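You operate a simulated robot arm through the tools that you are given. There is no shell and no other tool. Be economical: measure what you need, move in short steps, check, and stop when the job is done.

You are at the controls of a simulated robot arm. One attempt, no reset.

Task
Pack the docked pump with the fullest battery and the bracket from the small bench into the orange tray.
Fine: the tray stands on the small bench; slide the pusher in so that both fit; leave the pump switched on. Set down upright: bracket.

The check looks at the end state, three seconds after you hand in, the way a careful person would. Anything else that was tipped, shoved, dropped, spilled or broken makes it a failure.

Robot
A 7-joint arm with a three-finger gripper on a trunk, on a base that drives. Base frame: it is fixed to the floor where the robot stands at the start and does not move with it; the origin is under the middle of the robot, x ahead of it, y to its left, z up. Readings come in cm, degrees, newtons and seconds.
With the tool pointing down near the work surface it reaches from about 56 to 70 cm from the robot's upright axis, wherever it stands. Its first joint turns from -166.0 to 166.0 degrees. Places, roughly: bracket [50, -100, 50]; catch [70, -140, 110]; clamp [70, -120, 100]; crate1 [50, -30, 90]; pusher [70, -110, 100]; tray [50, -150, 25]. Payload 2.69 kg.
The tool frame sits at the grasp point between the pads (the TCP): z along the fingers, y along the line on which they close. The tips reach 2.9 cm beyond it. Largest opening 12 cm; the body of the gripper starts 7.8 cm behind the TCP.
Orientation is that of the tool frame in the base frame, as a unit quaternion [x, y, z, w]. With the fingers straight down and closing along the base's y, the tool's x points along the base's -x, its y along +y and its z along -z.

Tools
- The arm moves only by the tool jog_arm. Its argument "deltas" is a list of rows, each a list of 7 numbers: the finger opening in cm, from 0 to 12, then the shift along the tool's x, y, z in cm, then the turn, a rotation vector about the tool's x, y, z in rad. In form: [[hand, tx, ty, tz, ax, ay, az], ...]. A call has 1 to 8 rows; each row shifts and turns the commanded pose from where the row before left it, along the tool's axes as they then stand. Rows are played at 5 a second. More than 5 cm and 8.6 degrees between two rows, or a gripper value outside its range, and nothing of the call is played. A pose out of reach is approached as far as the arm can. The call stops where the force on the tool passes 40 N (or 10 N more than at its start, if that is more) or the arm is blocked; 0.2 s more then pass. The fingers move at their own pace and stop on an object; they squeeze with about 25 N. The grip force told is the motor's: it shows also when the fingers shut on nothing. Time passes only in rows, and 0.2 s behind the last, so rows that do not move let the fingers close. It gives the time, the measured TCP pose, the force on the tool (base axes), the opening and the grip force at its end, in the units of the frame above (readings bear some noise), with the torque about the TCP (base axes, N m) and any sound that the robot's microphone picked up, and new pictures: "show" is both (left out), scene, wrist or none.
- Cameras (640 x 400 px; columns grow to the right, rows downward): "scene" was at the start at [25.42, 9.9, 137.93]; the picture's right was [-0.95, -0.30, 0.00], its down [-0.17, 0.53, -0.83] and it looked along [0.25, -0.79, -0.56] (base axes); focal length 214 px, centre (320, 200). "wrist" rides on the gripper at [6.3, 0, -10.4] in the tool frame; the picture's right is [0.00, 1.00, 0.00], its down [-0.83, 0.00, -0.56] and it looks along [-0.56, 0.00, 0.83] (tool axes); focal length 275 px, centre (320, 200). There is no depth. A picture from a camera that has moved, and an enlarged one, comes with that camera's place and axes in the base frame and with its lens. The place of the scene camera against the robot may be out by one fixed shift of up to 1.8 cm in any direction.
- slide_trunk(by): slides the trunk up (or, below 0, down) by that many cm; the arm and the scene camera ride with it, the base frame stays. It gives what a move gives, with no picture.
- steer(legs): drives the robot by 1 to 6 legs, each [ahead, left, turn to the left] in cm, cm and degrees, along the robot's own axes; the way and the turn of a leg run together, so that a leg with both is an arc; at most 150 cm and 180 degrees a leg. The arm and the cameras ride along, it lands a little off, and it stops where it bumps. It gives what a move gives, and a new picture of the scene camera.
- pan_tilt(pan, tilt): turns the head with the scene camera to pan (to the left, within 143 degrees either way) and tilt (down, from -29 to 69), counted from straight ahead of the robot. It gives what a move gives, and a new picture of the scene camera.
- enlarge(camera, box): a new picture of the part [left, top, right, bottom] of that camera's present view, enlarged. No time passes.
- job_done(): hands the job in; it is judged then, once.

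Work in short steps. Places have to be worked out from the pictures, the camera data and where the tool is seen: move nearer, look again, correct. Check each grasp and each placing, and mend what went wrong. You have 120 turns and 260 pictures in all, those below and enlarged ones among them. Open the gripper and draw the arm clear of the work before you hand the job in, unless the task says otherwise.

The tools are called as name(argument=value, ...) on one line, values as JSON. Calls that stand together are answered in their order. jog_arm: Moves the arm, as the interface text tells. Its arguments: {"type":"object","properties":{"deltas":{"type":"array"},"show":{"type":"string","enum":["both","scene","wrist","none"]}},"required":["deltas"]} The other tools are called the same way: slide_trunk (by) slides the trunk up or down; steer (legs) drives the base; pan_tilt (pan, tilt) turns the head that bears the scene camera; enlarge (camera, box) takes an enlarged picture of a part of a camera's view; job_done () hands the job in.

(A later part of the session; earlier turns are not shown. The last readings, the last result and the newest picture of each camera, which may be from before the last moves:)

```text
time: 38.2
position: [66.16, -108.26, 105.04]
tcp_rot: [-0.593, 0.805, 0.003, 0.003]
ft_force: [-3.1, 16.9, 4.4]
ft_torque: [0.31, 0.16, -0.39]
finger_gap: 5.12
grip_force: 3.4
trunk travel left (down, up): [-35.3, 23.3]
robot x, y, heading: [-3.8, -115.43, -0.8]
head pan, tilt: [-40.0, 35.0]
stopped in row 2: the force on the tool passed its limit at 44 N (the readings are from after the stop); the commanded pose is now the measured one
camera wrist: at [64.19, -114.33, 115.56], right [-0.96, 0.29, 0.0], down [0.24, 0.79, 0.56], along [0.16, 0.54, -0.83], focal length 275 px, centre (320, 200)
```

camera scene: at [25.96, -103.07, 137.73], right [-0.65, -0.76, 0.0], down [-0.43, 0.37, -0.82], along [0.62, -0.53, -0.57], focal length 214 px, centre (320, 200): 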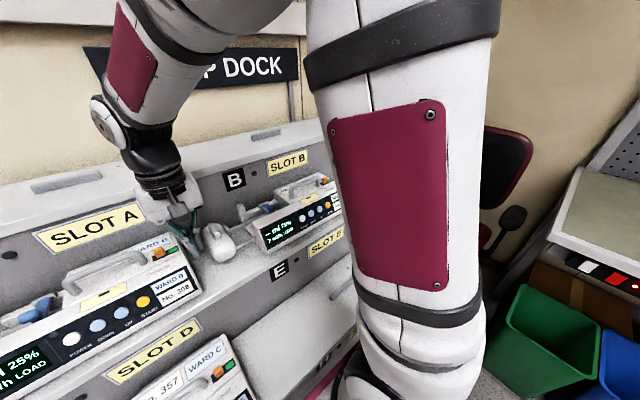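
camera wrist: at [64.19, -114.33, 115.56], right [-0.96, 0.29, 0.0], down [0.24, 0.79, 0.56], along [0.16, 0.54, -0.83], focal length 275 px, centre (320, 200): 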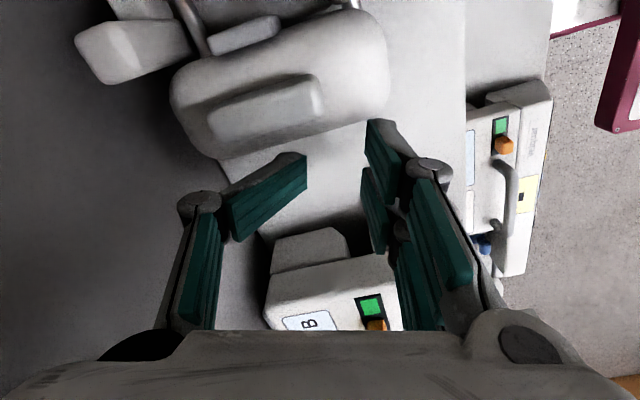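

My first call was refused, and the turn ran while still down in the gap; it stopped at 44 N. I ease off from the pusher a little and lift straight up.

jog_arm(deltas=[[5, -0.3, 0, 0, 0, 0, 0], [5, 0, 0, -1, 0, 0, 0], [5, 0, 0, -2, 0, 0, 0], [5, 0, 0, -3, 0, 0, 0], [5, 0, 0, -4, 0, 0, 0], [5, 0, 0, -4, 0, 0, 0], [5, 0, 0, -4, 0, 0, 0]])

```text
time: 39.8
position: [66.38, -108.42, 122.99]
tcp_rot: [-0.592, 0.806, 0.001, 0.002]
ft_force: [-0.8, 0.4, -0.4]
ft_torque: [-0.02, 0.03, 0.02]
finger_gap: 5.03
grip_force: 0.1
trunk travel left (down, up): [-35.3, 23.3]
robot x, y, heading: [-3.76, -115.17, -0.6]
head pan, tilt: [-40.0, 35.0]
camera scene: at [25.98, -103.02, 137.72], right [-0.65, -0.76, 0.0], down [-0.44, 0.37, -0.82], along [0.62, -0.53, -0.57], focal length 214 px, centre (320, 200)
camera wrist: at [64.38, -114.53, 133.54], right [-0.96, 0.29, 0.0], down [0.24, 0.79, 0.56], along [0.16, 0.54, -0.83], focal length 275 px, centre (320, 200)
```

scene: 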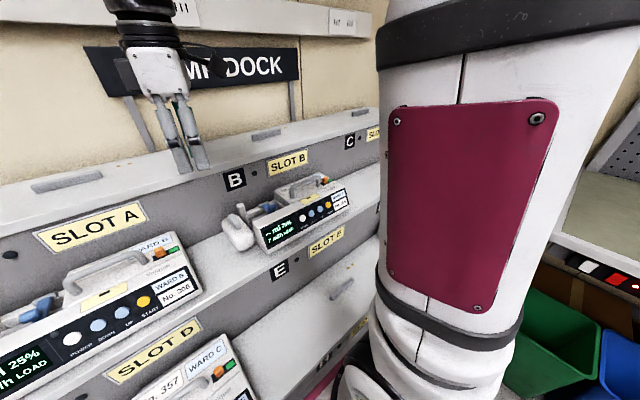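
wrist: 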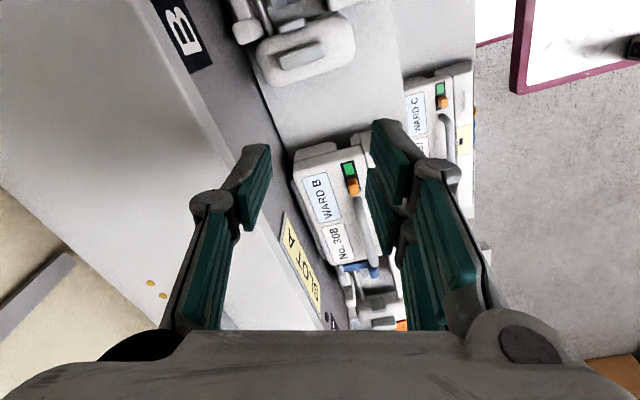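

All pumps look unmoved. I finish the turn, then shift the base right 20 cm so that the catch and handle are within easy reach.

jog_arm(deltas=[[4, 0, 0, -1, 0, 0, -0.1], [4, 0, 0, -1, 0, 0, -0.1], [4, 0, 0, -1, 0, 0, -0.104]], show="none")

steer(legs=[[0, -20, 0]])

```text
time: 40.6
position: [66.1, -108.27, 125.97]
tcp_rot: [0.709, -0.706, -0.002, -0.002]
ft_force: [1.0, 0.2, 0.8]
ft_torque: [0.03, 0.02, -0.04]
finger_gap: 4.0
grip_force: 0.0
trunk travel left (down, up): [-35.3, 23.3]
robot x, y, heading: [-3.99, -115.7, -0.7]
head pan, tilt: [-40.0, 35.0]
```

```text
time: 42.2
position: [66.12, -128.27, 125.96]
tcp_rot: [0.708, -0.706, -0.002, -0.003]
ft_force: [0.1, 0.9, 1.3]
ft_torque: [0.0, -0.01, 0.0]
finger_gap: 3.98
grip_force: 0.1
trunk travel left (down, up): [-35.3, 23.3]
robot x, y, heading: [-3.97, -135.77, -0.5]
head pan, tilt: [-40.0, 35.0]
camera scene: at [25.73, -123.01, 137.73], right [-0.65, -0.76, 0.0], down [-0.44, 0.37, -0.82], along [0.62, -0.53, -0.57], focal length 214 px, centre (320, 200)
```

scene: 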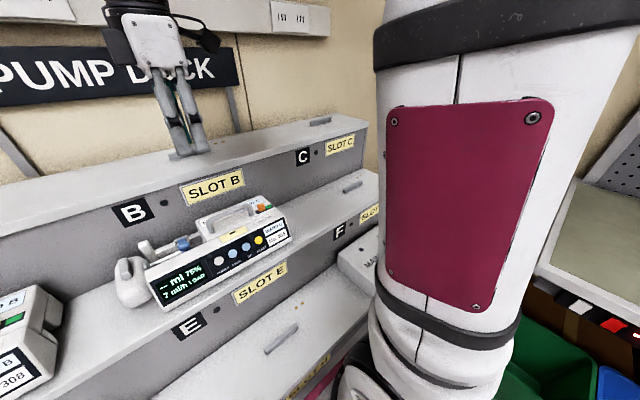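

Now above the catch: 10 cm along tool x (-y), then look.

jog_arm(deltas=[[4, 3.4, 0.3, 0, 0, 0, 0], [4, 3.3, 0.3, 0, 0, 0, 0], [4, 3.3, 0.2, 0, 0, 0, 0], [4, 0, 0, 4, 0, 0, 0]], show="wrist")

enlarge(camera="wrist", box=[240, 30, 400, 150])

```text
time: 43.2
position: [65.27, -138.33, 121.92]
tcp_rot: [0.708, -0.706, -0.001, -0.003]
ft_force: [-0.7, 0.5, -0.5]
ft_torque: [0.0, 0.01, 0.01]
finger_gap: 3.98
grip_force: 0.1
trunk travel left (down, up): [-35.3, 23.3]
robot x, y, heading: [-3.99, -135.3, -0.7]
head pan, tilt: [-40.0, 35.0]
camera wrist: at [65.1, -144.76, 132.37], right [-1.0, -0.01, 0.0], down [-0.01, 0.83, 0.56], along [0.0, 0.56, -0.83], focal length 275 px, centre (320, 200)
```

wrist: 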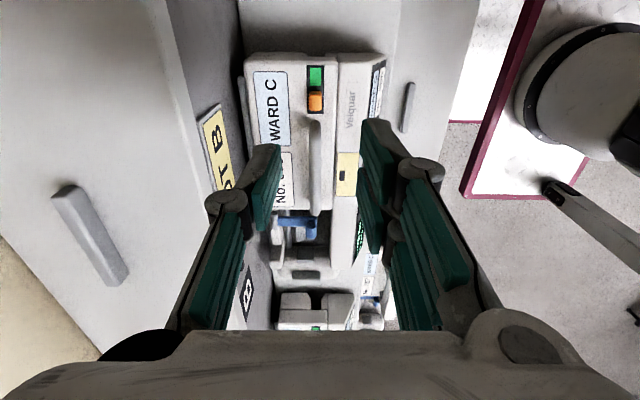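

```text
3.33 times, centred on (320, 90) of wrist
camera zoom: at [65.1, -144.76, 132.37], right [-1.0, -0.01, 0.0], down [-0.01, 0.83, 0.56], along [0.0, 0.56, -0.83], focal length 918 px, centre (320, 567)
```

zoom: 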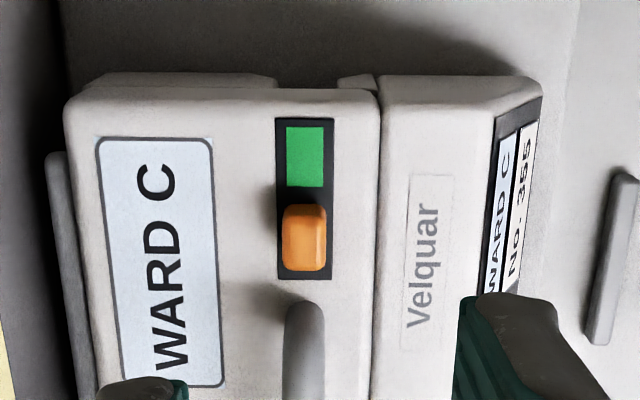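

The catch is at about (65.6,-138.3,107), with its travel toward the green end (-y). I centre slightly toward -y to clear the handle leg and descend with the fingers 4 cm apart.

jog_arm(deltas=[[4, 0.4, -0.3, 4, 0, 0, 0], [4, 0, 0, 4, 0, 0, 0], [4, 0, 0, 3, 0, 0, 0], [4, 0, 0, 1, 0, 0, 0]], show="wrist")

enlarge(camera="wrist", box=[220, 30, 420, 180])

```text
time: 44.2
position: [65.51, -138.77, 109.93]
tcp_rot: [0.708, -0.706, 0.0, -0.003]
ft_force: [-0.2, -0.3, -0.6]
ft_torque: [0.0, -0.03, 0.0]
finger_gap: 4.01
grip_force: 0.0
trunk travel left (down, up): [-35.3, 23.3]
robot x, y, heading: [-4.14, -135.21, -0.5]
head pan, tilt: [-40.0, 35.0]
camera wrist: at [65.37, -145.06, 120.39], right [-1.0, -0.01, 0.0], down [-0.01, 0.83, 0.56], along [0.0, 0.56, -0.83], focal length 275 px, centre (320, 200)
```

wrist: 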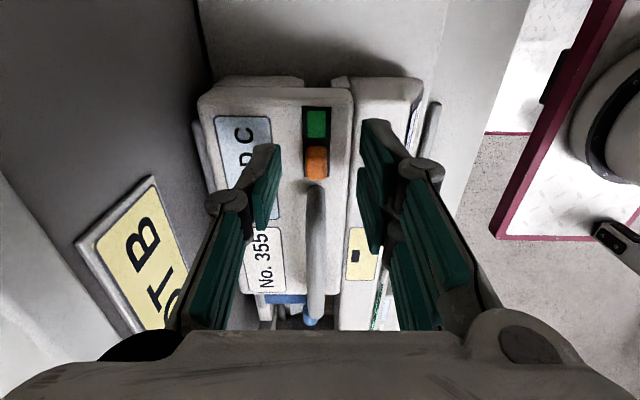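

```text
2.67 times, centred on (320, 105) of wrist
camera zoom: at [65.37, -145.06, 120.39], right [-1.0, -0.01, 0.0], down [-0.01, 0.83, 0.56], along [0.0, 0.56, -0.83], focal length 734 px, centre (320, 453)
```

zoom: 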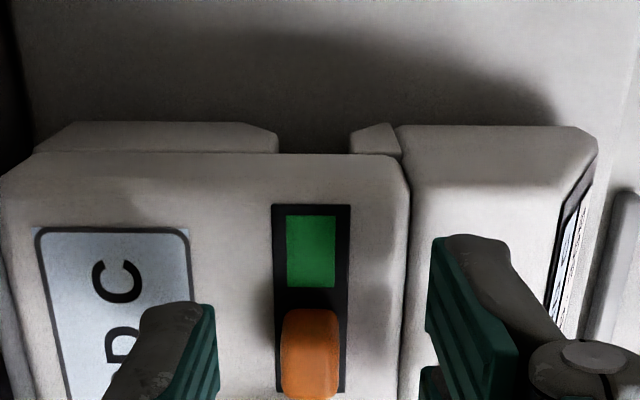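

Tips are level with the tab. I narrow to 2.6 cm and lower 0.4 cm, watching the force.

jog_arm(deltas=[[2.6, 0, 0, 0, 0, 0, 0], [2.6, 0, 0, 0.2, 0, 0, 0], [2.6, 0, 0, 0.2, 0, 0, 0]], show="wrist")

enlarge(camera="wrist", box=[220, 30, 420, 180])

```text
time: 45.0
position: [65.54, -138.47, 109.49]
tcp_rot: [0.709, -0.706, -0.001, -0.004]
ft_force: [0.0, 0.4, 0.1]
ft_torque: [0.03, -0.01, 0.02]
finger_gap: 2.6
grip_force: 0.0
trunk travel left (down, up): [-35.3, 23.3]
robot x, y, heading: [-3.56, -135.47, -0.4]
head pan, tilt: [-40.0, 35.0]
camera wrist: at [65.49, -144.96, 120.05], right [-1.0, -0.01, 0.0], down [-0.01, 0.83, 0.56], along [0.0, 0.56, -0.83], focal length 275 px, centre (320, 200)
```

wrist: 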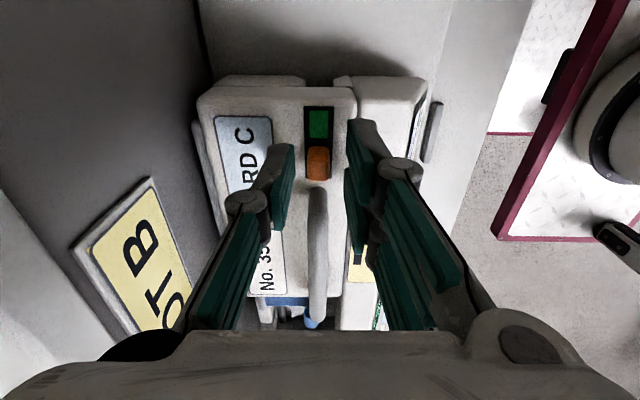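

```text
2.67 times, centred on (320, 105) of wrist
camera zoom: at [65.49, -144.96, 120.05], right [-1.0, -0.01, 0.0], down [-0.01, 0.83, 0.56], along [0.0, 0.56, -0.83], focal length 734 px, centre (320, 453)
```

zoom: 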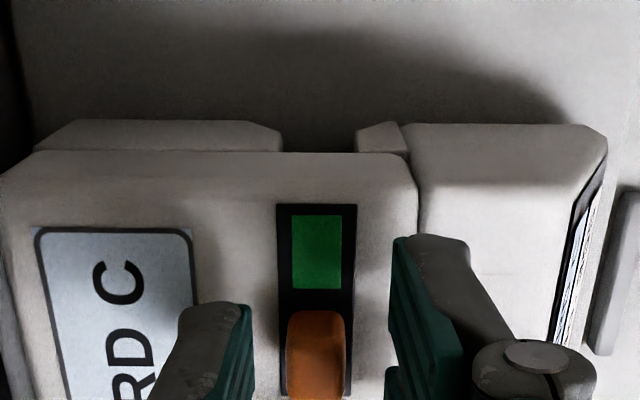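

Clear of contact; I close on the tab.

jog_arm(deltas=[[0.5, 0, 0, 0, 0, 0, 0], [0.5, 0, 0, 0, 0, 0, 0], [0.5, 0, 0, 0, 0, 0, 0]], show="wrist")

enlarge(camera="wrist", box=[220, 30, 420, 180])

```text
time: 45.8
position: [65.54, -138.61, 109.47]
tcp_rot: [0.709, -0.706, -0.001, -0.002]
ft_force: [1.2, -0.3, -0.2]
ft_torque: [-0.07, -0.05, 0.08]
finger_gap: 1.12
grip_force: 25.1
trunk travel left (down, up): [-35.3, 23.3]
robot x, y, heading: [-3.89, -135.58, -0.9]
head pan, tilt: [-40.0, 35.0]
camera wrist: at [65.5, -144.96, 120.05], right [-1.0, -0.01, 0.0], down [-0.01, 0.83, 0.56], along [0.0, 0.56, -0.83], focal length 275 px, centre (320, 200)
```

wrist: 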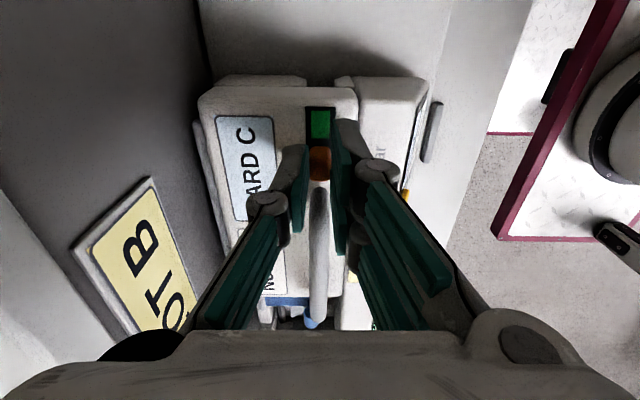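

```text
2.67 times, centred on (320, 105) of wrist
camera zoom: at [65.5, -144.96, 120.05], right [-1.0, -0.01, 0.0], down [-0.01, 0.83, 0.56], along [0.0, 0.56, -0.83], focal length 734 px, centre (320, 453)
```

zoom: 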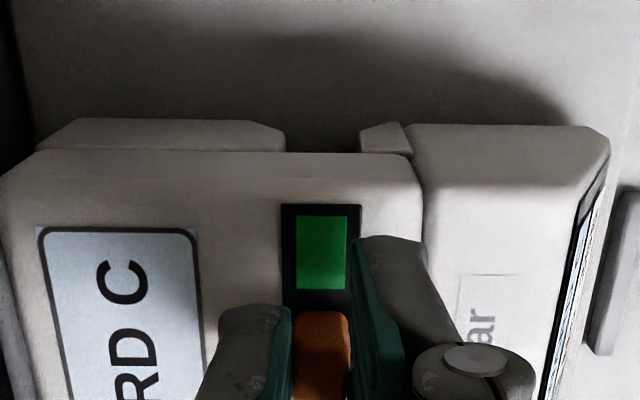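

Tab gripped (1.12 cm). I slide it toward the green end.

jog_arm(deltas=[[0.5, 0.4, 0, 0, 0, 0, 0], [0.5, 0.4, 0, 0, 0, 0, 0], [0.5, 0.4, 0, 0, 0, 0, 0], [0.5, 0.4, 0, 0, 0, 0, 0]], show="wrist")

enlarge(camera="wrist", box=[220, 30, 420, 180])

```text
time: 46.8
position: [65.5, -140.15, 109.39]
tcp_rot: [0.708, -0.706, -0.001, -0.001]
ft_force: [-0.4, -1.7, 0.3]
ft_torque: [-0.11, 0.03, 0.04]
finger_gap: 1.12
grip_force: 24.7
trunk travel left (down, up): [-35.3, 23.3]
robot x, y, heading: [-3.95, -135.71, -0.5]
head pan, tilt: [-40.0, 35.0]
camera wrist: at [65.46, -146.56, 119.99], right [-1.0, -0.01, 0.0], down [-0.01, 0.83, 0.56], along [0.0, 0.56, -0.83], focal length 275 px, centre (320, 200)
```

wrist: 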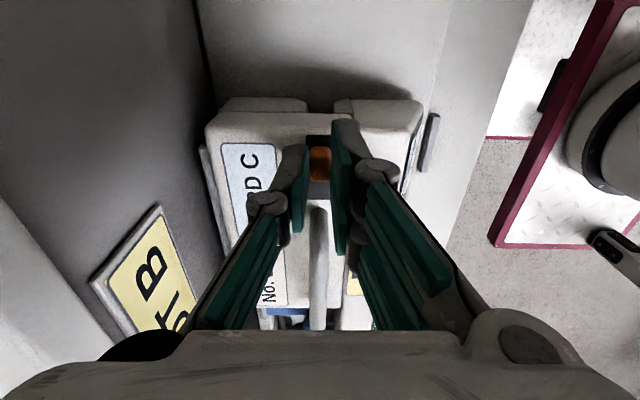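

```text
2.67 times, centred on (320, 105) of wrist
camera zoom: at [65.46, -146.56, 119.99], right [-1.0, -0.01, 0.0], down [-0.01, 0.83, 0.56], along [0.0, 0.56, -0.83], focal length 734 px, centre (320, 453)
```

zoom: 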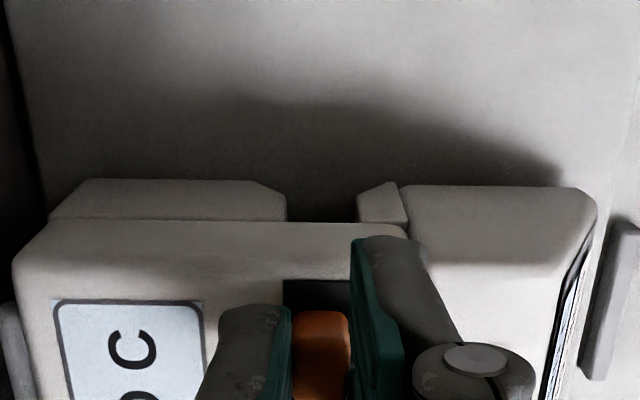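

It slid easily. A little further to the end stop.

jog_arm(deltas=[[0.5, 0.2, 0, 0, 0, 0, 0], [0.5, 0.2, 0, 0, 0, 0, 0]], show="none")

```text
time: 47.4
position: [65.49, -140.53, 109.55]
tcp_rot: [0.708, -0.706, -0.001, -0.002]
ft_force: [-0.5, 2.8, -1.1]
ft_torque: [-0.33, 0.01, 0.09]
finger_gap: 1.09
grip_force: 24.9
trunk travel left (down, up): [-35.3, 23.3]
robot x, y, heading: [-4.0, -135.28, -0.5]
head pan, tilt: [-40.0, 35.0]
```

Resistance is starting, so the end is reached. I open, rise and look.

jog_arm(deltas=[[2.6, 0, 0, 0, 0, 0, 0], [2.6, 0, 0, -2, 0, 0, 0], [4, 0, 0, -4, 0, 0, 0], [5, 0, 0, -4, 0, 0, 0]], show="wrist")

enlarge(camera="wrist", box=[220, 40, 420, 190])

```text
time: 48.4
position: [65.4, -140.73, 119.43]
tcp_rot: [0.709, -0.706, -0.001, -0.003]
ft_force: [0.2, -0.2, 0.1]
ft_torque: [0.03, 0.06, 0.02]
finger_gap: 5.0
grip_force: 0.1
trunk travel left (down, up): [-35.3, 23.3]
robot x, y, heading: [-3.77, -135.37, -0.4]
head pan, tilt: [-40.0, 35.0]
camera wrist: at [65.33, -147.1, 129.96], right [-1.0, -0.01, 0.0], down [-0.01, 0.83, 0.56], along [0.0, 0.56, -0.83], focal length 275 px, centre (320, 200)
```

wrist: 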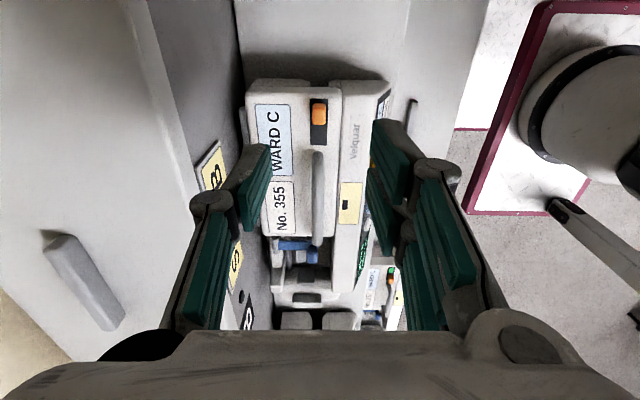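

```text
2.67 times, centred on (320, 115) of wrist
camera zoom: at [65.33, -147.1, 129.96], right [-1.0, -0.01, 0.0], down [-0.01, 0.83, 0.56], along [0.0, 0.56, -0.83], focal length 734 px, centre (320, 427)
```

zoom: 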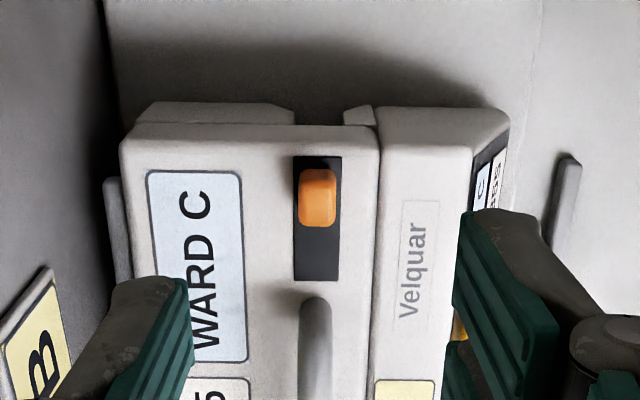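

Catch moved to the far end, green covered: released. Now I move over the handle's middle (65.4,-130.3) and descend around it.

jog_arm(deltas=[[5, -3.5, 0, 0, 0, 0, 0], [5, -3.5, 0, 0, 0, 0, 0], [5, -3.5, 0, 2, 0, 0, 0], [4, 0, 0, 3, 0, 0, 0], [4, 0, 0, 3, 0, 0, 0], [4, 0, 0, 1.5, 0, 0, 0]])

```text
time: 49.8
position: [65.35, -129.94, 109.82]
tcp_rot: [0.709, -0.706, -0.002, -0.002]
ft_force: [0.1, -0.2, -0.3]
ft_torque: [0.0, -0.05, 0.02]
finger_gap: 3.98
grip_force: 0.1
trunk travel left (down, up): [-35.3, 23.3]
robot x, y, heading: [-3.63, -135.48, -0.7]
head pan, tilt: [-40.0, 35.0]
camera scene: at [25.71, -123.01, 137.73], right [-0.65, -0.76, 0.0], down [-0.44, 0.37, -0.82], along [0.62, -0.53, -0.57], focal length 214 px, centre (320, 200)
camera wrist: at [65.31, -136.35, 120.36], right [-1.0, -0.01, 0.0], down [-0.01, 0.83, 0.56], along [0.0, 0.56, -0.83], focal length 275 px, centre (320, 200)
```

scene: 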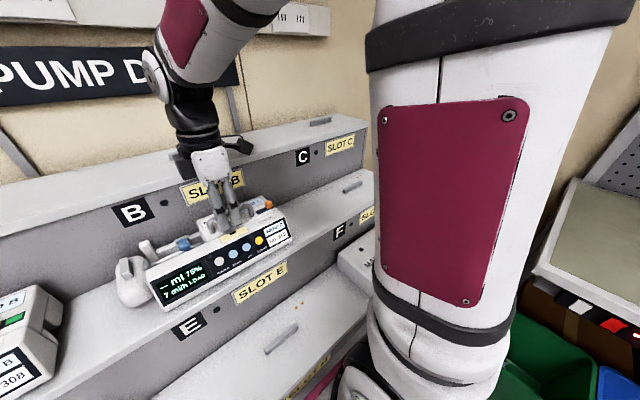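
wrist: 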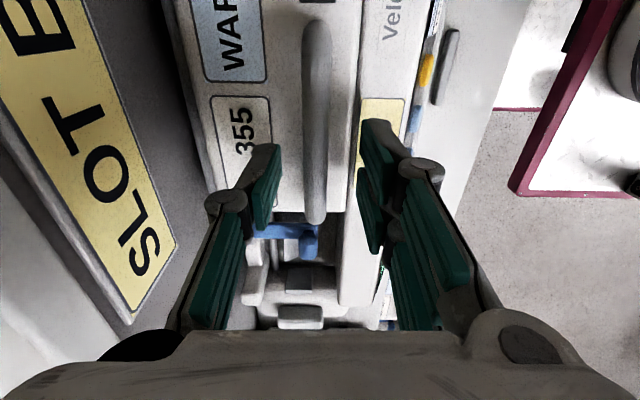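

Handle is between the fingers. I lower 0.5 cm and close.

jog_arm(deltas=[[4, 0, 0, 0.5, 0, 0, 0], [0, 0, 0, 0, 0, 0, 0], [0, 0, 0, 0, 0, 0, 0], [0, 0, 0, 0, 0, 0, 0]], show="wrist")

```text
time: 50.8
position: [65.42, -130.07, 109.44]
tcp_rot: [0.708, -0.706, -0.001, -0.003]
ft_force: [5.6, 1.9, 3.0]
ft_torque: [0.21, -0.11, -0.24]
finger_gap: 1.11
grip_force: 25.2
trunk travel left (down, up): [-35.3, 23.3]
robot x, y, heading: [-3.7, -135.44, -0.8]
head pan, tilt: [-40.0, 35.0]
camera wrist: at [65.36, -136.32, 119.96], right [-1.0, -0.01, 0.0], down [-0.01, 0.83, 0.56], along [0.0, 0.56, -0.83], focal length 275 px, centre (320, 200)
```

wrist: 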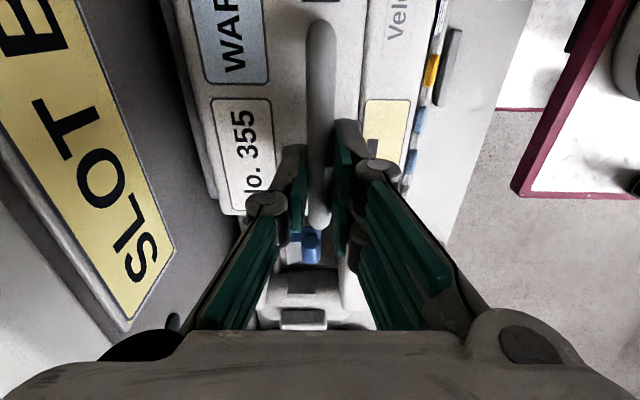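

Handle gripped (1.11 cm). I lift 1 cm to test weight and whether it is free.

jog_arm(deltas=[[0, 0, 0, -0.3, 0, 0, 0], [0, 0, 0, -0.3, 0, 0, 0], [0, 0, 0, -0.4, 0, 0, 0]])

```text
time: 51.6
position: [65.38, -130.07, 110.56]
tcp_rot: [0.709, -0.705, -0.001, -0.002]
ft_force: [-0.8, 0.6, -9.7]
ft_torque: [-0.21, -0.03, 0.0]
finger_gap: 1.13
grip_force: 25.2
trunk travel left (down, up): [-35.3, 23.3]
robot x, y, heading: [-4.11, -135.49, -0.5]
head pan, tilt: [-40.0, 35.0]
camera scene: at [25.76, -123.01, 137.72], right [-0.65, -0.76, 0.0], down [-0.44, 0.37, -0.82], along [0.62, -0.53, -0.57], focal length 214 px, centre (320, 200)
camera wrist: at [65.39, -136.47, 121.03], right [-1.0, -0.01, 0.0], down [-0.01, 0.83, 0.56], along [0.0, 0.56, -0.83], focal length 275 px, centre (320, 200)
```

scene: 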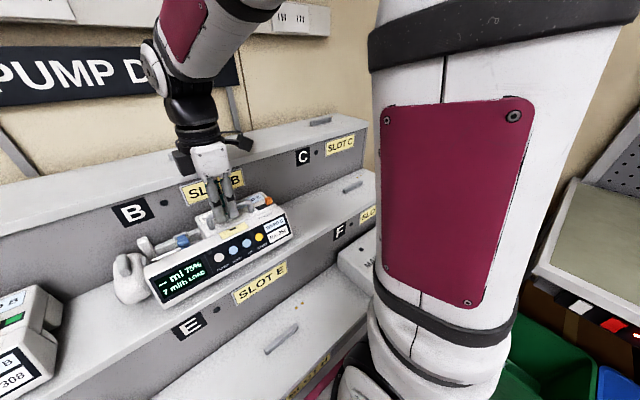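
wrist: 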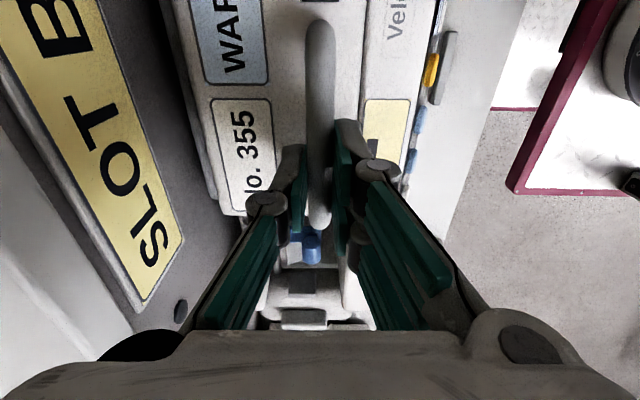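

The pump is free (≈1 kg). I lift it clear and pull it back from the riser.

jog_arm(deltas=[[0, 0, 0, -2, 0, 0, 0], [0, 0, 0, -3, 0, 0, 0], [0, 0, 0, -3, 0, 0, 0], [0, 0, 0, -3, 0, 0, 0], [0, 0, 1.5, -3, 0, 0, 0], [0, 0, 3, -3, 0, 0, 0], [0, 0, 3, -3, 0, 0, 0], [0, 0, 3, 0, 0, 0, 0]])

```text
time: 53.4
position: [55.19, -130.42, 130.59]
tcp_rot: [0.708, -0.706, -0.002, -0.002]
ft_force: [1.2, -0.1, 0.0]
ft_torque: [-0.02, 0.06, -0.01]
finger_gap: 0.0
grip_force: 24.7
trunk travel left (down, up): [-35.3, 23.3]
robot x, y, heading: [-4.45, -135.54, -0.4]
head pan, tilt: [-40.0, 35.0]
camera scene: at [25.76, -123.01, 137.72], right [-0.65, -0.76, 0.0], down [-0.44, 0.37, -0.82], along [0.62, -0.53, -0.57], focal length 214 px, centre (320, 200)
camera wrist: at [54.98, -136.79, 141.28], right [-1.0, -0.01, 0.0], down [-0.01, 0.83, 0.56], along [0.0, 0.56, -0.83], focal length 275 px, centre (320, 200)
```

scene: 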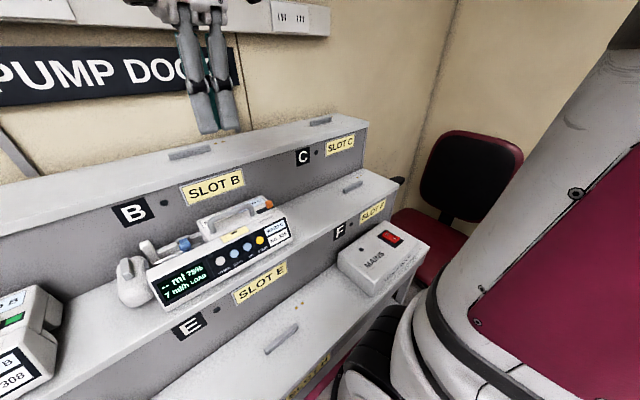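
wrist: 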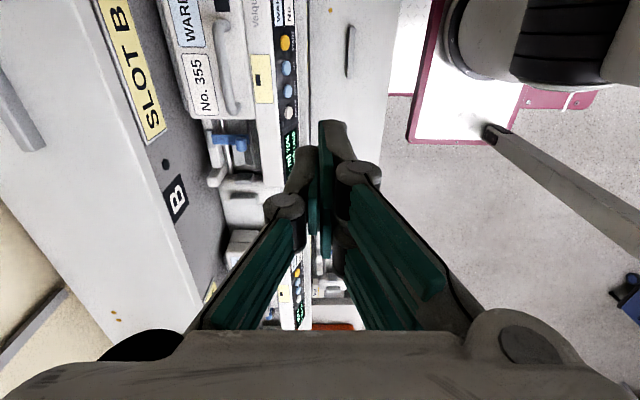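

The handle slipped out; the pump appears to be back at its place. I check its state closely before trying again.

enlarge(camera="scene", box=[105, 180, 305, 320])

enlarge(camera="wrist", box=[130, 0, 330, 150])

```text
2.86 times, centred on (205, 250) of scene
camera zoom: at [25.76, -123.01, 137.72], right [-0.65, -0.76, 0.0], down [-0.44, 0.37, -0.82], along [0.62, -0.53, -0.57], focal length 613 px, centre (649, 57)
```

zoom: 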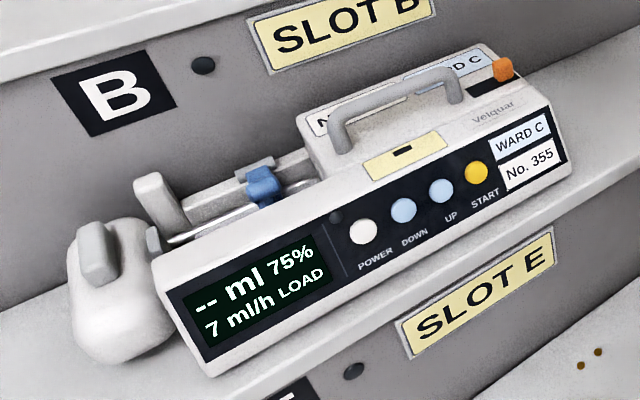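

```text
2.67 times, centred on (230, 75) of wrist
camera zoom: at [54.98, -136.79, 141.28], right [-1.0, -0.01, 0.0], down [-0.01, 0.83, 0.56], along [0.0, 0.56, -0.83], focal length 734 px, centre (560, 533)
```

zoom: 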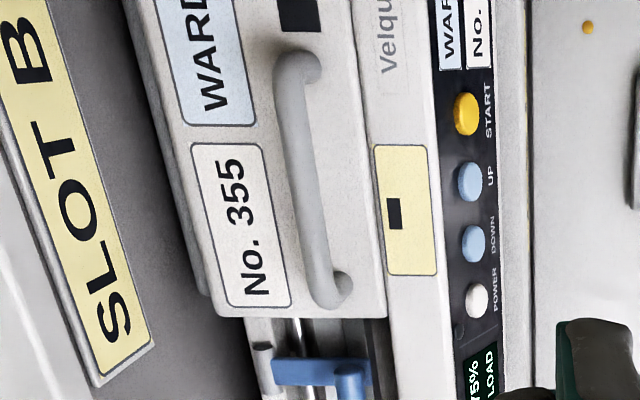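

The pump stands in its slot, on and upright. It slipped under the fast lift; its centre of mass is about 2 cm toward +y. I regrip nearer to it and will lift slowly.

jog_arm(deltas=[[4, -0.6, -3.4, 0, 0, 0, 0], [4, -0.6, -3.4, 0, 0, 0, 0], [4, -0.6, -3.4, 0, 0, 0, 0], [4, 0, 0, 4, 0, 0, 0], [4, 0, 0, 4, 0, 0, 0], [4, 0, 0, 4, 0, 0, 0], [4, 0, 0, 4, 0, 0, 0], [4, 0, 0, 3.5, 0, 0, 0]], show="wrist")

```text
time: 55.2
position: [65.11, -128.3, 110.97]
tcp_rot: [0.708, -0.706, -0.001, -0.003]
ft_force: [-0.8, -0.3, 0.8]
ft_torque: [0.02, -0.04, -0.03]
finger_gap: 4.01
grip_force: 0.2
trunk travel left (down, up): [-35.3, 23.3]
robot x, y, heading: [-4.28, -135.19, -0.6]
head pan, tilt: [-40.0, 35.0]
camera wrist: at [65.02, -134.6, 121.55], right [-1.0, -0.01, 0.0], down [-0.01, 0.83, 0.56], along [0.0, 0.56, -0.83], focal length 275 px, centre (320, 200)
```

wrist: 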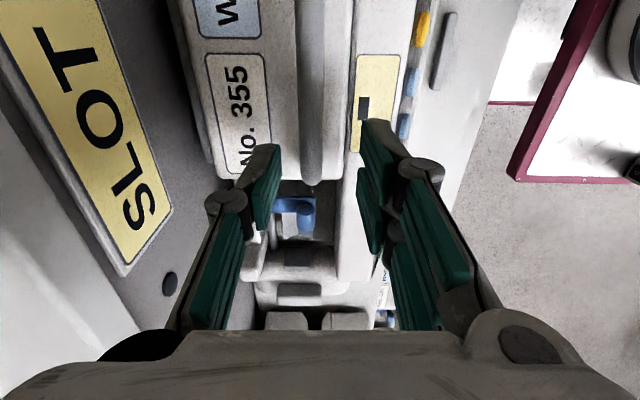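

Handle still aligned. I lower 1.8 cm, close, and lift slowly 1 cm.

jog_arm(deltas=[[4, 0, 0, 1, 0, 0, 0], [4, 0, 0, 0.8, 0, 0, 0], [0, 0, 0, 0, 0, 0, 0], [0, 0, 0, 0, 0, 0, 0], [0, 0, 0, 0, 0, 0, 0], [0, 0, 0, -0.3, 0, 0, 0], [0, 0, 0, -0.3, 0, 0, 0], [0, 0, 0, -0.3, 0, 0, 0]])

enlarge(camera="scene", box=[105, 160, 305, 320])

```text
time: 57.0
position: [65.05, -128.31, 110.17]
tcp_rot: [0.709, -0.706, -0.001, 0.0]
ft_force: [-1.0, 0.4, -10.1]
ft_torque: [0.01, 0.01, 0.01]
finger_gap: 1.1
grip_force: 25.5
trunk travel left (down, up): [-35.3, 23.3]
robot x, y, heading: [-3.95, -135.3, -0.7]
head pan, tilt: [-40.0, 35.0]
camera scene: at [25.76, -123.0, 137.71], right [-0.65, -0.76, 0.0], down [-0.44, 0.37, -0.82], along [0.62, -0.53, -0.57], focal length 214 px, centre (320, 200)
camera wrist: at [65.07, -134.63, 120.66], right [-1.0, -0.01, 0.0], down [-0.01, 0.83, 0.56], along [0.0, 0.56, -0.83], focal length 275 px, centre (320, 200)
```

scene: 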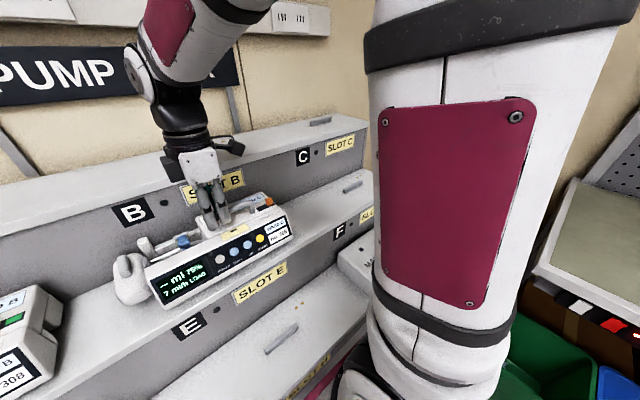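
wrist: 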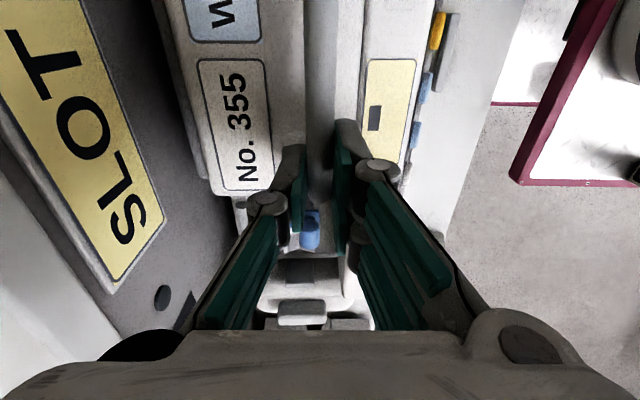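

```text
2.50 times, centred on (205, 240) of scene
camera zoom: at [25.76, -123.0, 137.71], right [-0.65, -0.76, 0.0], down [-0.44, 0.37, -0.82], along [0.62, -0.53, -0.57], focal length 536 px, centre (608, 100)
```

zoom: 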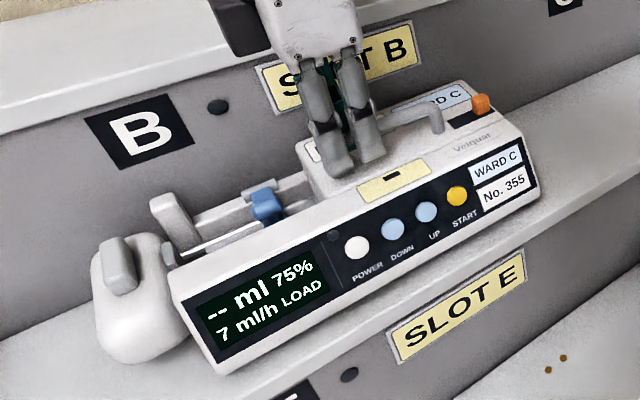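

Balanced now (torque ≈0, 10 N). Lift slowly.

jog_arm(deltas=[[0, 0, 0, -0.4, 0, 0, 0], [0, 0, 0, -0.5, 0, 0, 0], [0, 0, 0, -0.6, 0, 0, 0], [0, 0, 0, -0.6, 0, 0, 0], [0, 0, 0, -0.6, 0, 0, 0], [0, 0, 0, -0.6, 0, 0, 0], [0, 0, 0, -0.5, 0, 0, 0], [0, 0, 0, -0.4, 0, 0, 0]], show="scene")

```text
time: 58.8
position: [65.18, -128.26, 114.29]
tcp_rot: [0.709, -0.706, -0.002, -0.003]
ft_force: [-0.6, -0.3, -9.9]
ft_torque: [-0.01, 0.0, 0.04]
finger_gap: 1.11
grip_force: 25.0
trunk travel left (down, up): [-35.3, 23.3]
robot x, y, heading: [-4.11, -135.26, -0.7]
head pan, tilt: [-40.0, 35.0]
camera scene: at [25.76, -123.0, 137.72], right [-0.65, -0.76, 0.0], down [-0.44, 0.37, -0.82], along [0.62, -0.53, -0.57], focal length 214 px, centre (320, 200)
```

scene: 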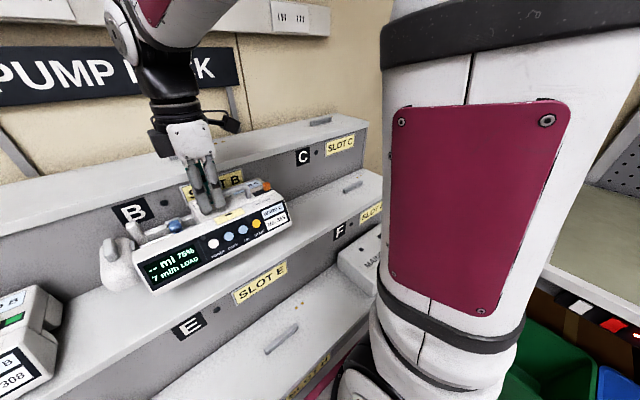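

It holds. Continue upward, gently, with a slow retreat from the riser.

jog_arm(deltas=[[0, 0, 0, -0.5, 0, 0, 0], [0, 0, 0, -0.9, 0, 0, 0], [0, 0, 0, -1, 0, 0, 0], [0, 0, 0, -1, 0, 0, 0], [0, 0, 0, -1, 0, 0, 0], [0, 0, 0, -1, 0, 0, 0], [0, 0, 0, -0.8, 0, 0, 0], [0, 0, 0, -0.5, 0, 0, 0]], show="none")

jog_arm(deltas=[[0, 0, 0, -0.5, 0, 0, 0], [0, 0, 0.4, -0.9, 0, 0, 0], [0, 0, 0.8, -1, 0, 0, 0], [0, 0, 1, -1, 0, 0, 0], [0, 0, 1, -1, 0, 0, 0], [0, 0, 1, -1, 0, 0, 0], [0, 0, 0.8, -0.8, 0, 0, 0], [0, 0, 0.4, -0.5, 0, 0, 0]])

```text
time: 60.6
position: [65.16, -128.13, 121.03]
tcp_rot: [0.708, -0.706, -0.001, -0.002]
ft_force: [0.6, 0.1, -10.6]
ft_torque: [-0.02, -0.03, -0.03]
finger_gap: 1.12
grip_force: 25.1
trunk travel left (down, up): [-35.3, 23.3]
robot x, y, heading: [-3.91, -135.36, -0.4]
head pan, tilt: [-40.0, 35.0]
```

```text
time: 62.4
position: [59.72, -128.37, 127.75]
tcp_rot: [0.708, -0.706, -0.002, -0.003]
ft_force: [-0.4, 0.5, -9.7]
ft_torque: [0.0, 0.0, 0.03]
finger_gap: 1.12
grip_force: 25.0
trunk travel left (down, up): [-35.3, 23.3]
robot x, y, heading: [-4.09, -135.28, -0.4]
head pan, tilt: [-40.0, 35.0]
camera scene: at [25.76, -123.0, 137.72], right [-0.65, -0.76, 0.0], down [-0.44, 0.37, -0.82], along [0.62, -0.53, -0.57], focal length 214 px, centre (320, 200)
camera wrist: at [59.67, -134.74, 138.26], right [-1.0, -0.01, 0.0], down [-0.01, 0.83, 0.56], along [0.0, 0.56, -0.83], focal length 275 px, centre (320, 200)
```

scene: 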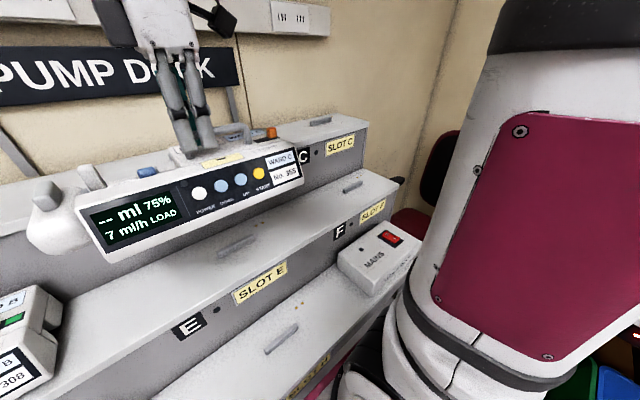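
wrist: 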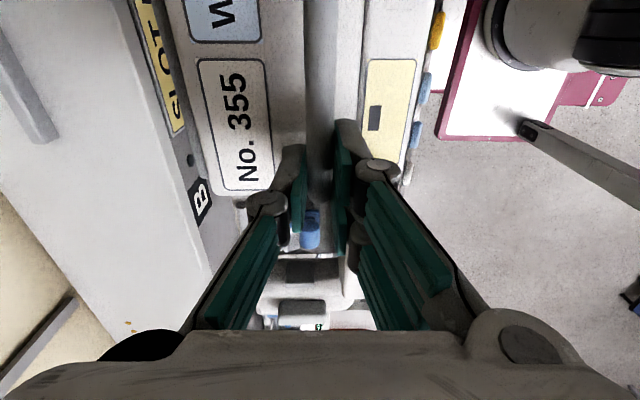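

The pump is held well clear. I drive left to the small bench.

steer(legs=[[0, 92, 0]])

pan_tilt(pan=0, tilt=55)

```text
time: 67.2
position: [60.8, -37.66, 127.61]
tcp_rot: [-0.707, 0.707, 0.001, 0.002]
ft_force: [-0.1, 0.5, -10.4]
ft_torque: [-0.04, -0.02, 0.0]
finger_gap: 1.11
grip_force: 25.1
trunk travel left (down, up): [-35.3, 23.3]
robot x, y, heading: [-3.08, -44.58, -1.0]
head pan, tilt: [-40.0, 35.0]
camera scene: at [26.92, -32.22, 137.72], right [-0.65, -0.76, 0.0], down [-0.43, 0.37, -0.82], along [0.62, -0.54, -0.57], focal length 214 px, centre (320, 200)
```

scene: 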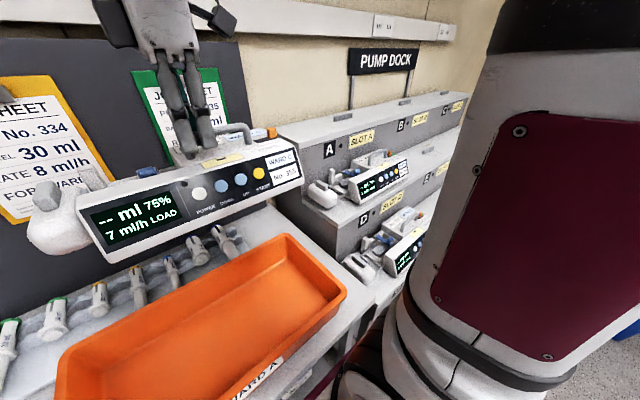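

```text
time: 68.3
position: [60.87, -37.65, 127.73]
tcp_rot: [-0.707, 0.707, 0.001, 0.003]
ft_force: [0.3, 0.4, -9.7]
ft_torque: [-0.03, 0.0, -0.05]
finger_gap: 1.1
grip_force: 25.1
trunk travel left (down, up): [-35.3, 23.3]
robot x, y, heading: [-2.6, -44.44, -0.7]
head pan, tilt: [0.0, 55.0]
camera scene: at [27.46, -26.58, 134.9], right [-0.01, -1.0, 0.0], down [-0.82, 0.01, -0.57], along [0.57, -0.01, -0.82], focal length 214 px, centre (320, 200)
```

scene: 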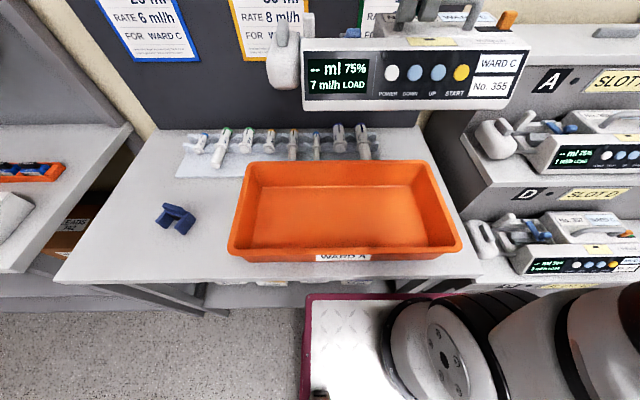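

The tray rim is about x 41–62, y -51.5…-11, z ≈100.5. I enlarge the tray and bracket to measure the inside.

enlarge(camera="scene", box=[220, 140, 480, 280])

enlarge(camera="scene", box=[140, 190, 220, 250])

enlarge(camera="scene", box=[255, 0, 535, 130])

```text
2.46 times, centred on (350, 210) of scene
camera zoom: at [27.46, -26.58, 134.9], right [-0.01, -1.0, 0.0], down [-0.82, 0.01, -0.57], along [0.57, -0.01, -0.82], focal length 528 px, centre (246, 175)
```

zoom: 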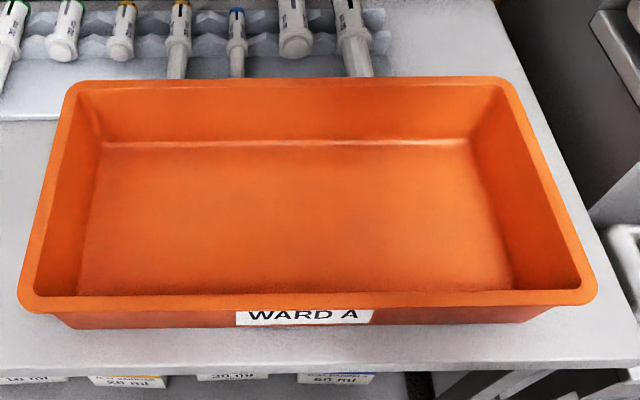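

```text
6.67 times, centred on (180, 220) of scene
camera zoom: at [27.46, -26.58, 134.9], right [-0.01, -1.0, 0.0], down [-0.82, 0.01, -0.57], along [0.57, -0.01, -0.82], focal length 1430 px, centre (1253, 67)
```

zoom: 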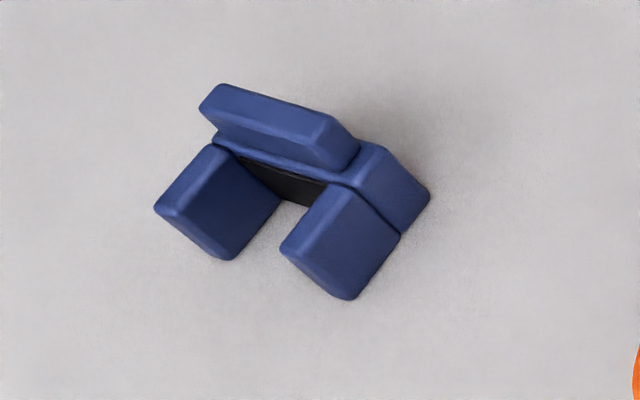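

```text
2.29 times, centred on (395, 65) of scene
camera zoom: at [27.46, -26.58, 134.9], right [-0.01, -1.0, 0.0], down [-0.82, 0.01, -0.57], along [0.57, -0.01, -0.82], focal length 490 px, centre (149, 509)
```

zoom: 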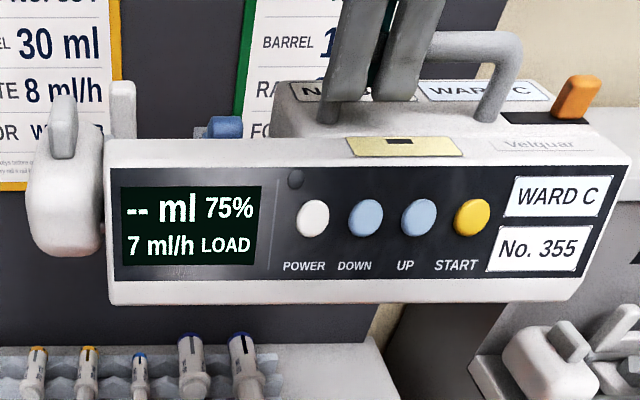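

The floor inside is roughly x 43–60, y -49.6…-13. The pump (32×15.5) goes to the far right corner, leaving the near-left corner for the bracket. I back the robot 6 cm for comfortable reach.

steer(legs=[[-6, 0, 0]])

```text
time: 69.2
position: [54.86, -37.63, 127.76]
tcp_rot: [0.707, -0.707, -0.001, -0.002]
ft_force: [0.9, -0.6, -10.4]
ft_torque: [0.01, 0.02, 0.0]
finger_gap: 1.1
grip_force: 25.4
trunk travel left (down, up): [-35.3, 23.3]
robot x, y, heading: [-8.9, -44.59, -0.9]
head pan, tilt: [0.0, 55.0]
camera scene: at [21.46, -26.49, 134.89], right [-0.01, -1.0, 0.0], down [-0.82, 0.01, -0.57], along [0.57, -0.01, -0.82], focal length 214 px, centre (320, 200)
```

scene: 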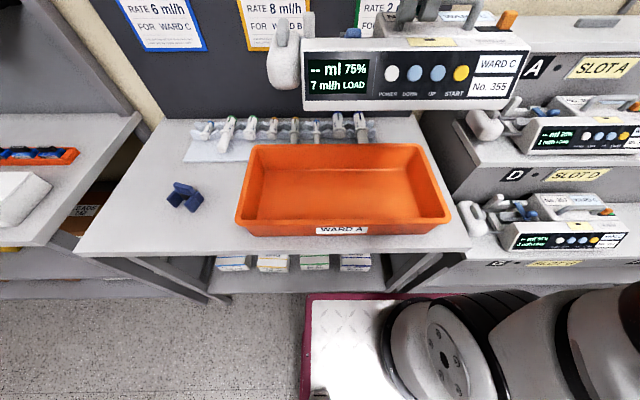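

I bring the pump over the tray and down to about 5 cm above the rim, in gentle steps.

jog_arm(deltas=[[0, -0.3, 0.5, 0.8, 0, 0, 0], [0, -0.3, 0.5, 1.6, 0, 0, 0], [0, -0.3, 0.5, 2, 0, 0, 0], [0, -0.2, 0.5, 2, 0, 0, 0], [0, -0.2, 0.5, 2, 0, 0, 0], [0, 0, 0, 2, 0, 0, 0], [0, 0, 0, 1.4, 0, 0, 0], [0, 0, 0, 0.7, 0, 0, 0]])

```text
time: 71.0
position: [52.47, -36.3, 115.16]
tcp_rot: [0.707, -0.707, -0.001, -0.003]
ft_force: [-0.7, -0.6, -10.0]
ft_torque: [0.01, 0.04, -0.02]
finger_gap: 1.1
grip_force: 24.6
trunk travel left (down, up): [-35.3, 23.3]
robot x, y, heading: [-8.74, -44.41, -1.0]
head pan, tilt: [0.0, 55.0]
camera scene: at [21.45, -26.49, 134.9], right [-0.01, -1.0, 0.0], down [-0.82, 0.01, -0.57], along [0.57, -0.01, -0.82], focal length 214 px, centre (320, 200)
camera wrist: at [52.36, -42.62, 125.74], right [-1.0, 0.0, 0.0], down [0.0, 0.83, 0.56], along [0.0, 0.56, -0.83], focal length 275 px, centre (320, 200)
```

scene: 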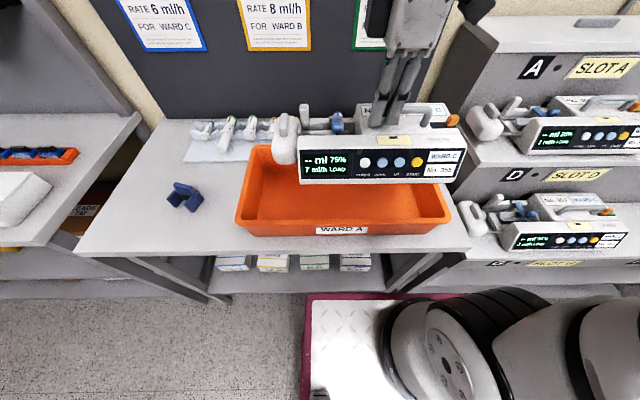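
wrist: 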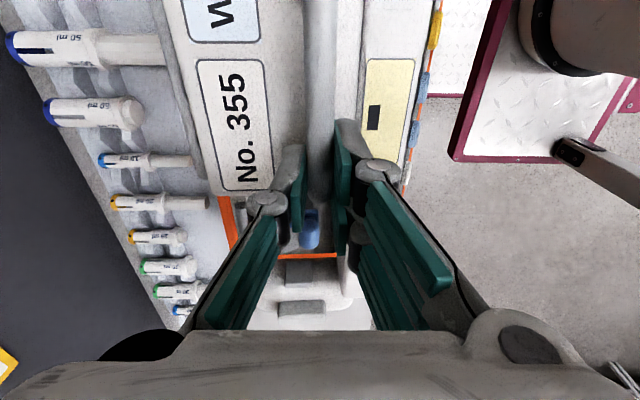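

I check the clearance: enlarge the wrist view's pump edges and the scene view of the tray.

enlarge(camera="wrist", box=[180, 140, 460, 330])

enlarge(camera="scene", box=[220, 90, 480, 250])

```text
2.11 times, centred on (320, 235) of wrist
camera zoom: at [52.36, -42.62, 125.74], right [-1.0, 0.0, 0.0], down [0.0, 0.83, 0.56], along [0.0, 0.56, -0.83], focal length 580 px, centre (320, 126)
```

zoom: 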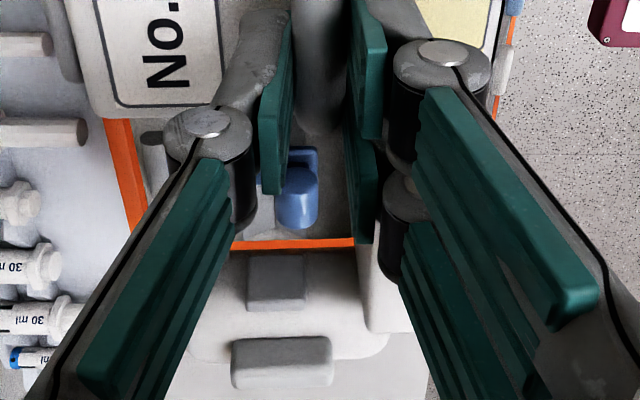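

```text
2.46 times, centred on (350, 170) of scene
camera zoom: at [21.45, -26.49, 134.9], right [-0.01, -1.0, 0.0], down [-0.82, 0.01, -0.57], along [0.57, -0.01, -0.82], focal length 528 px, centre (246, 274)
```

zoom: 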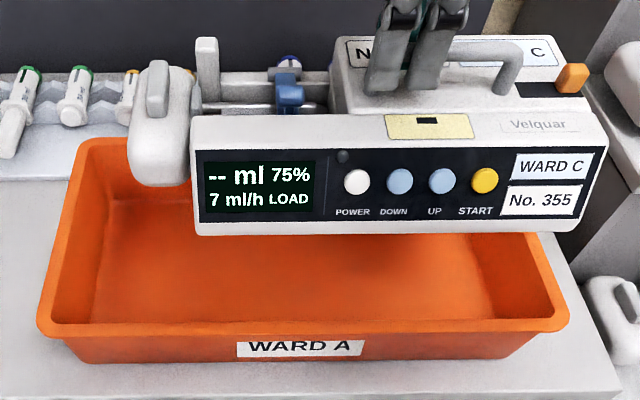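

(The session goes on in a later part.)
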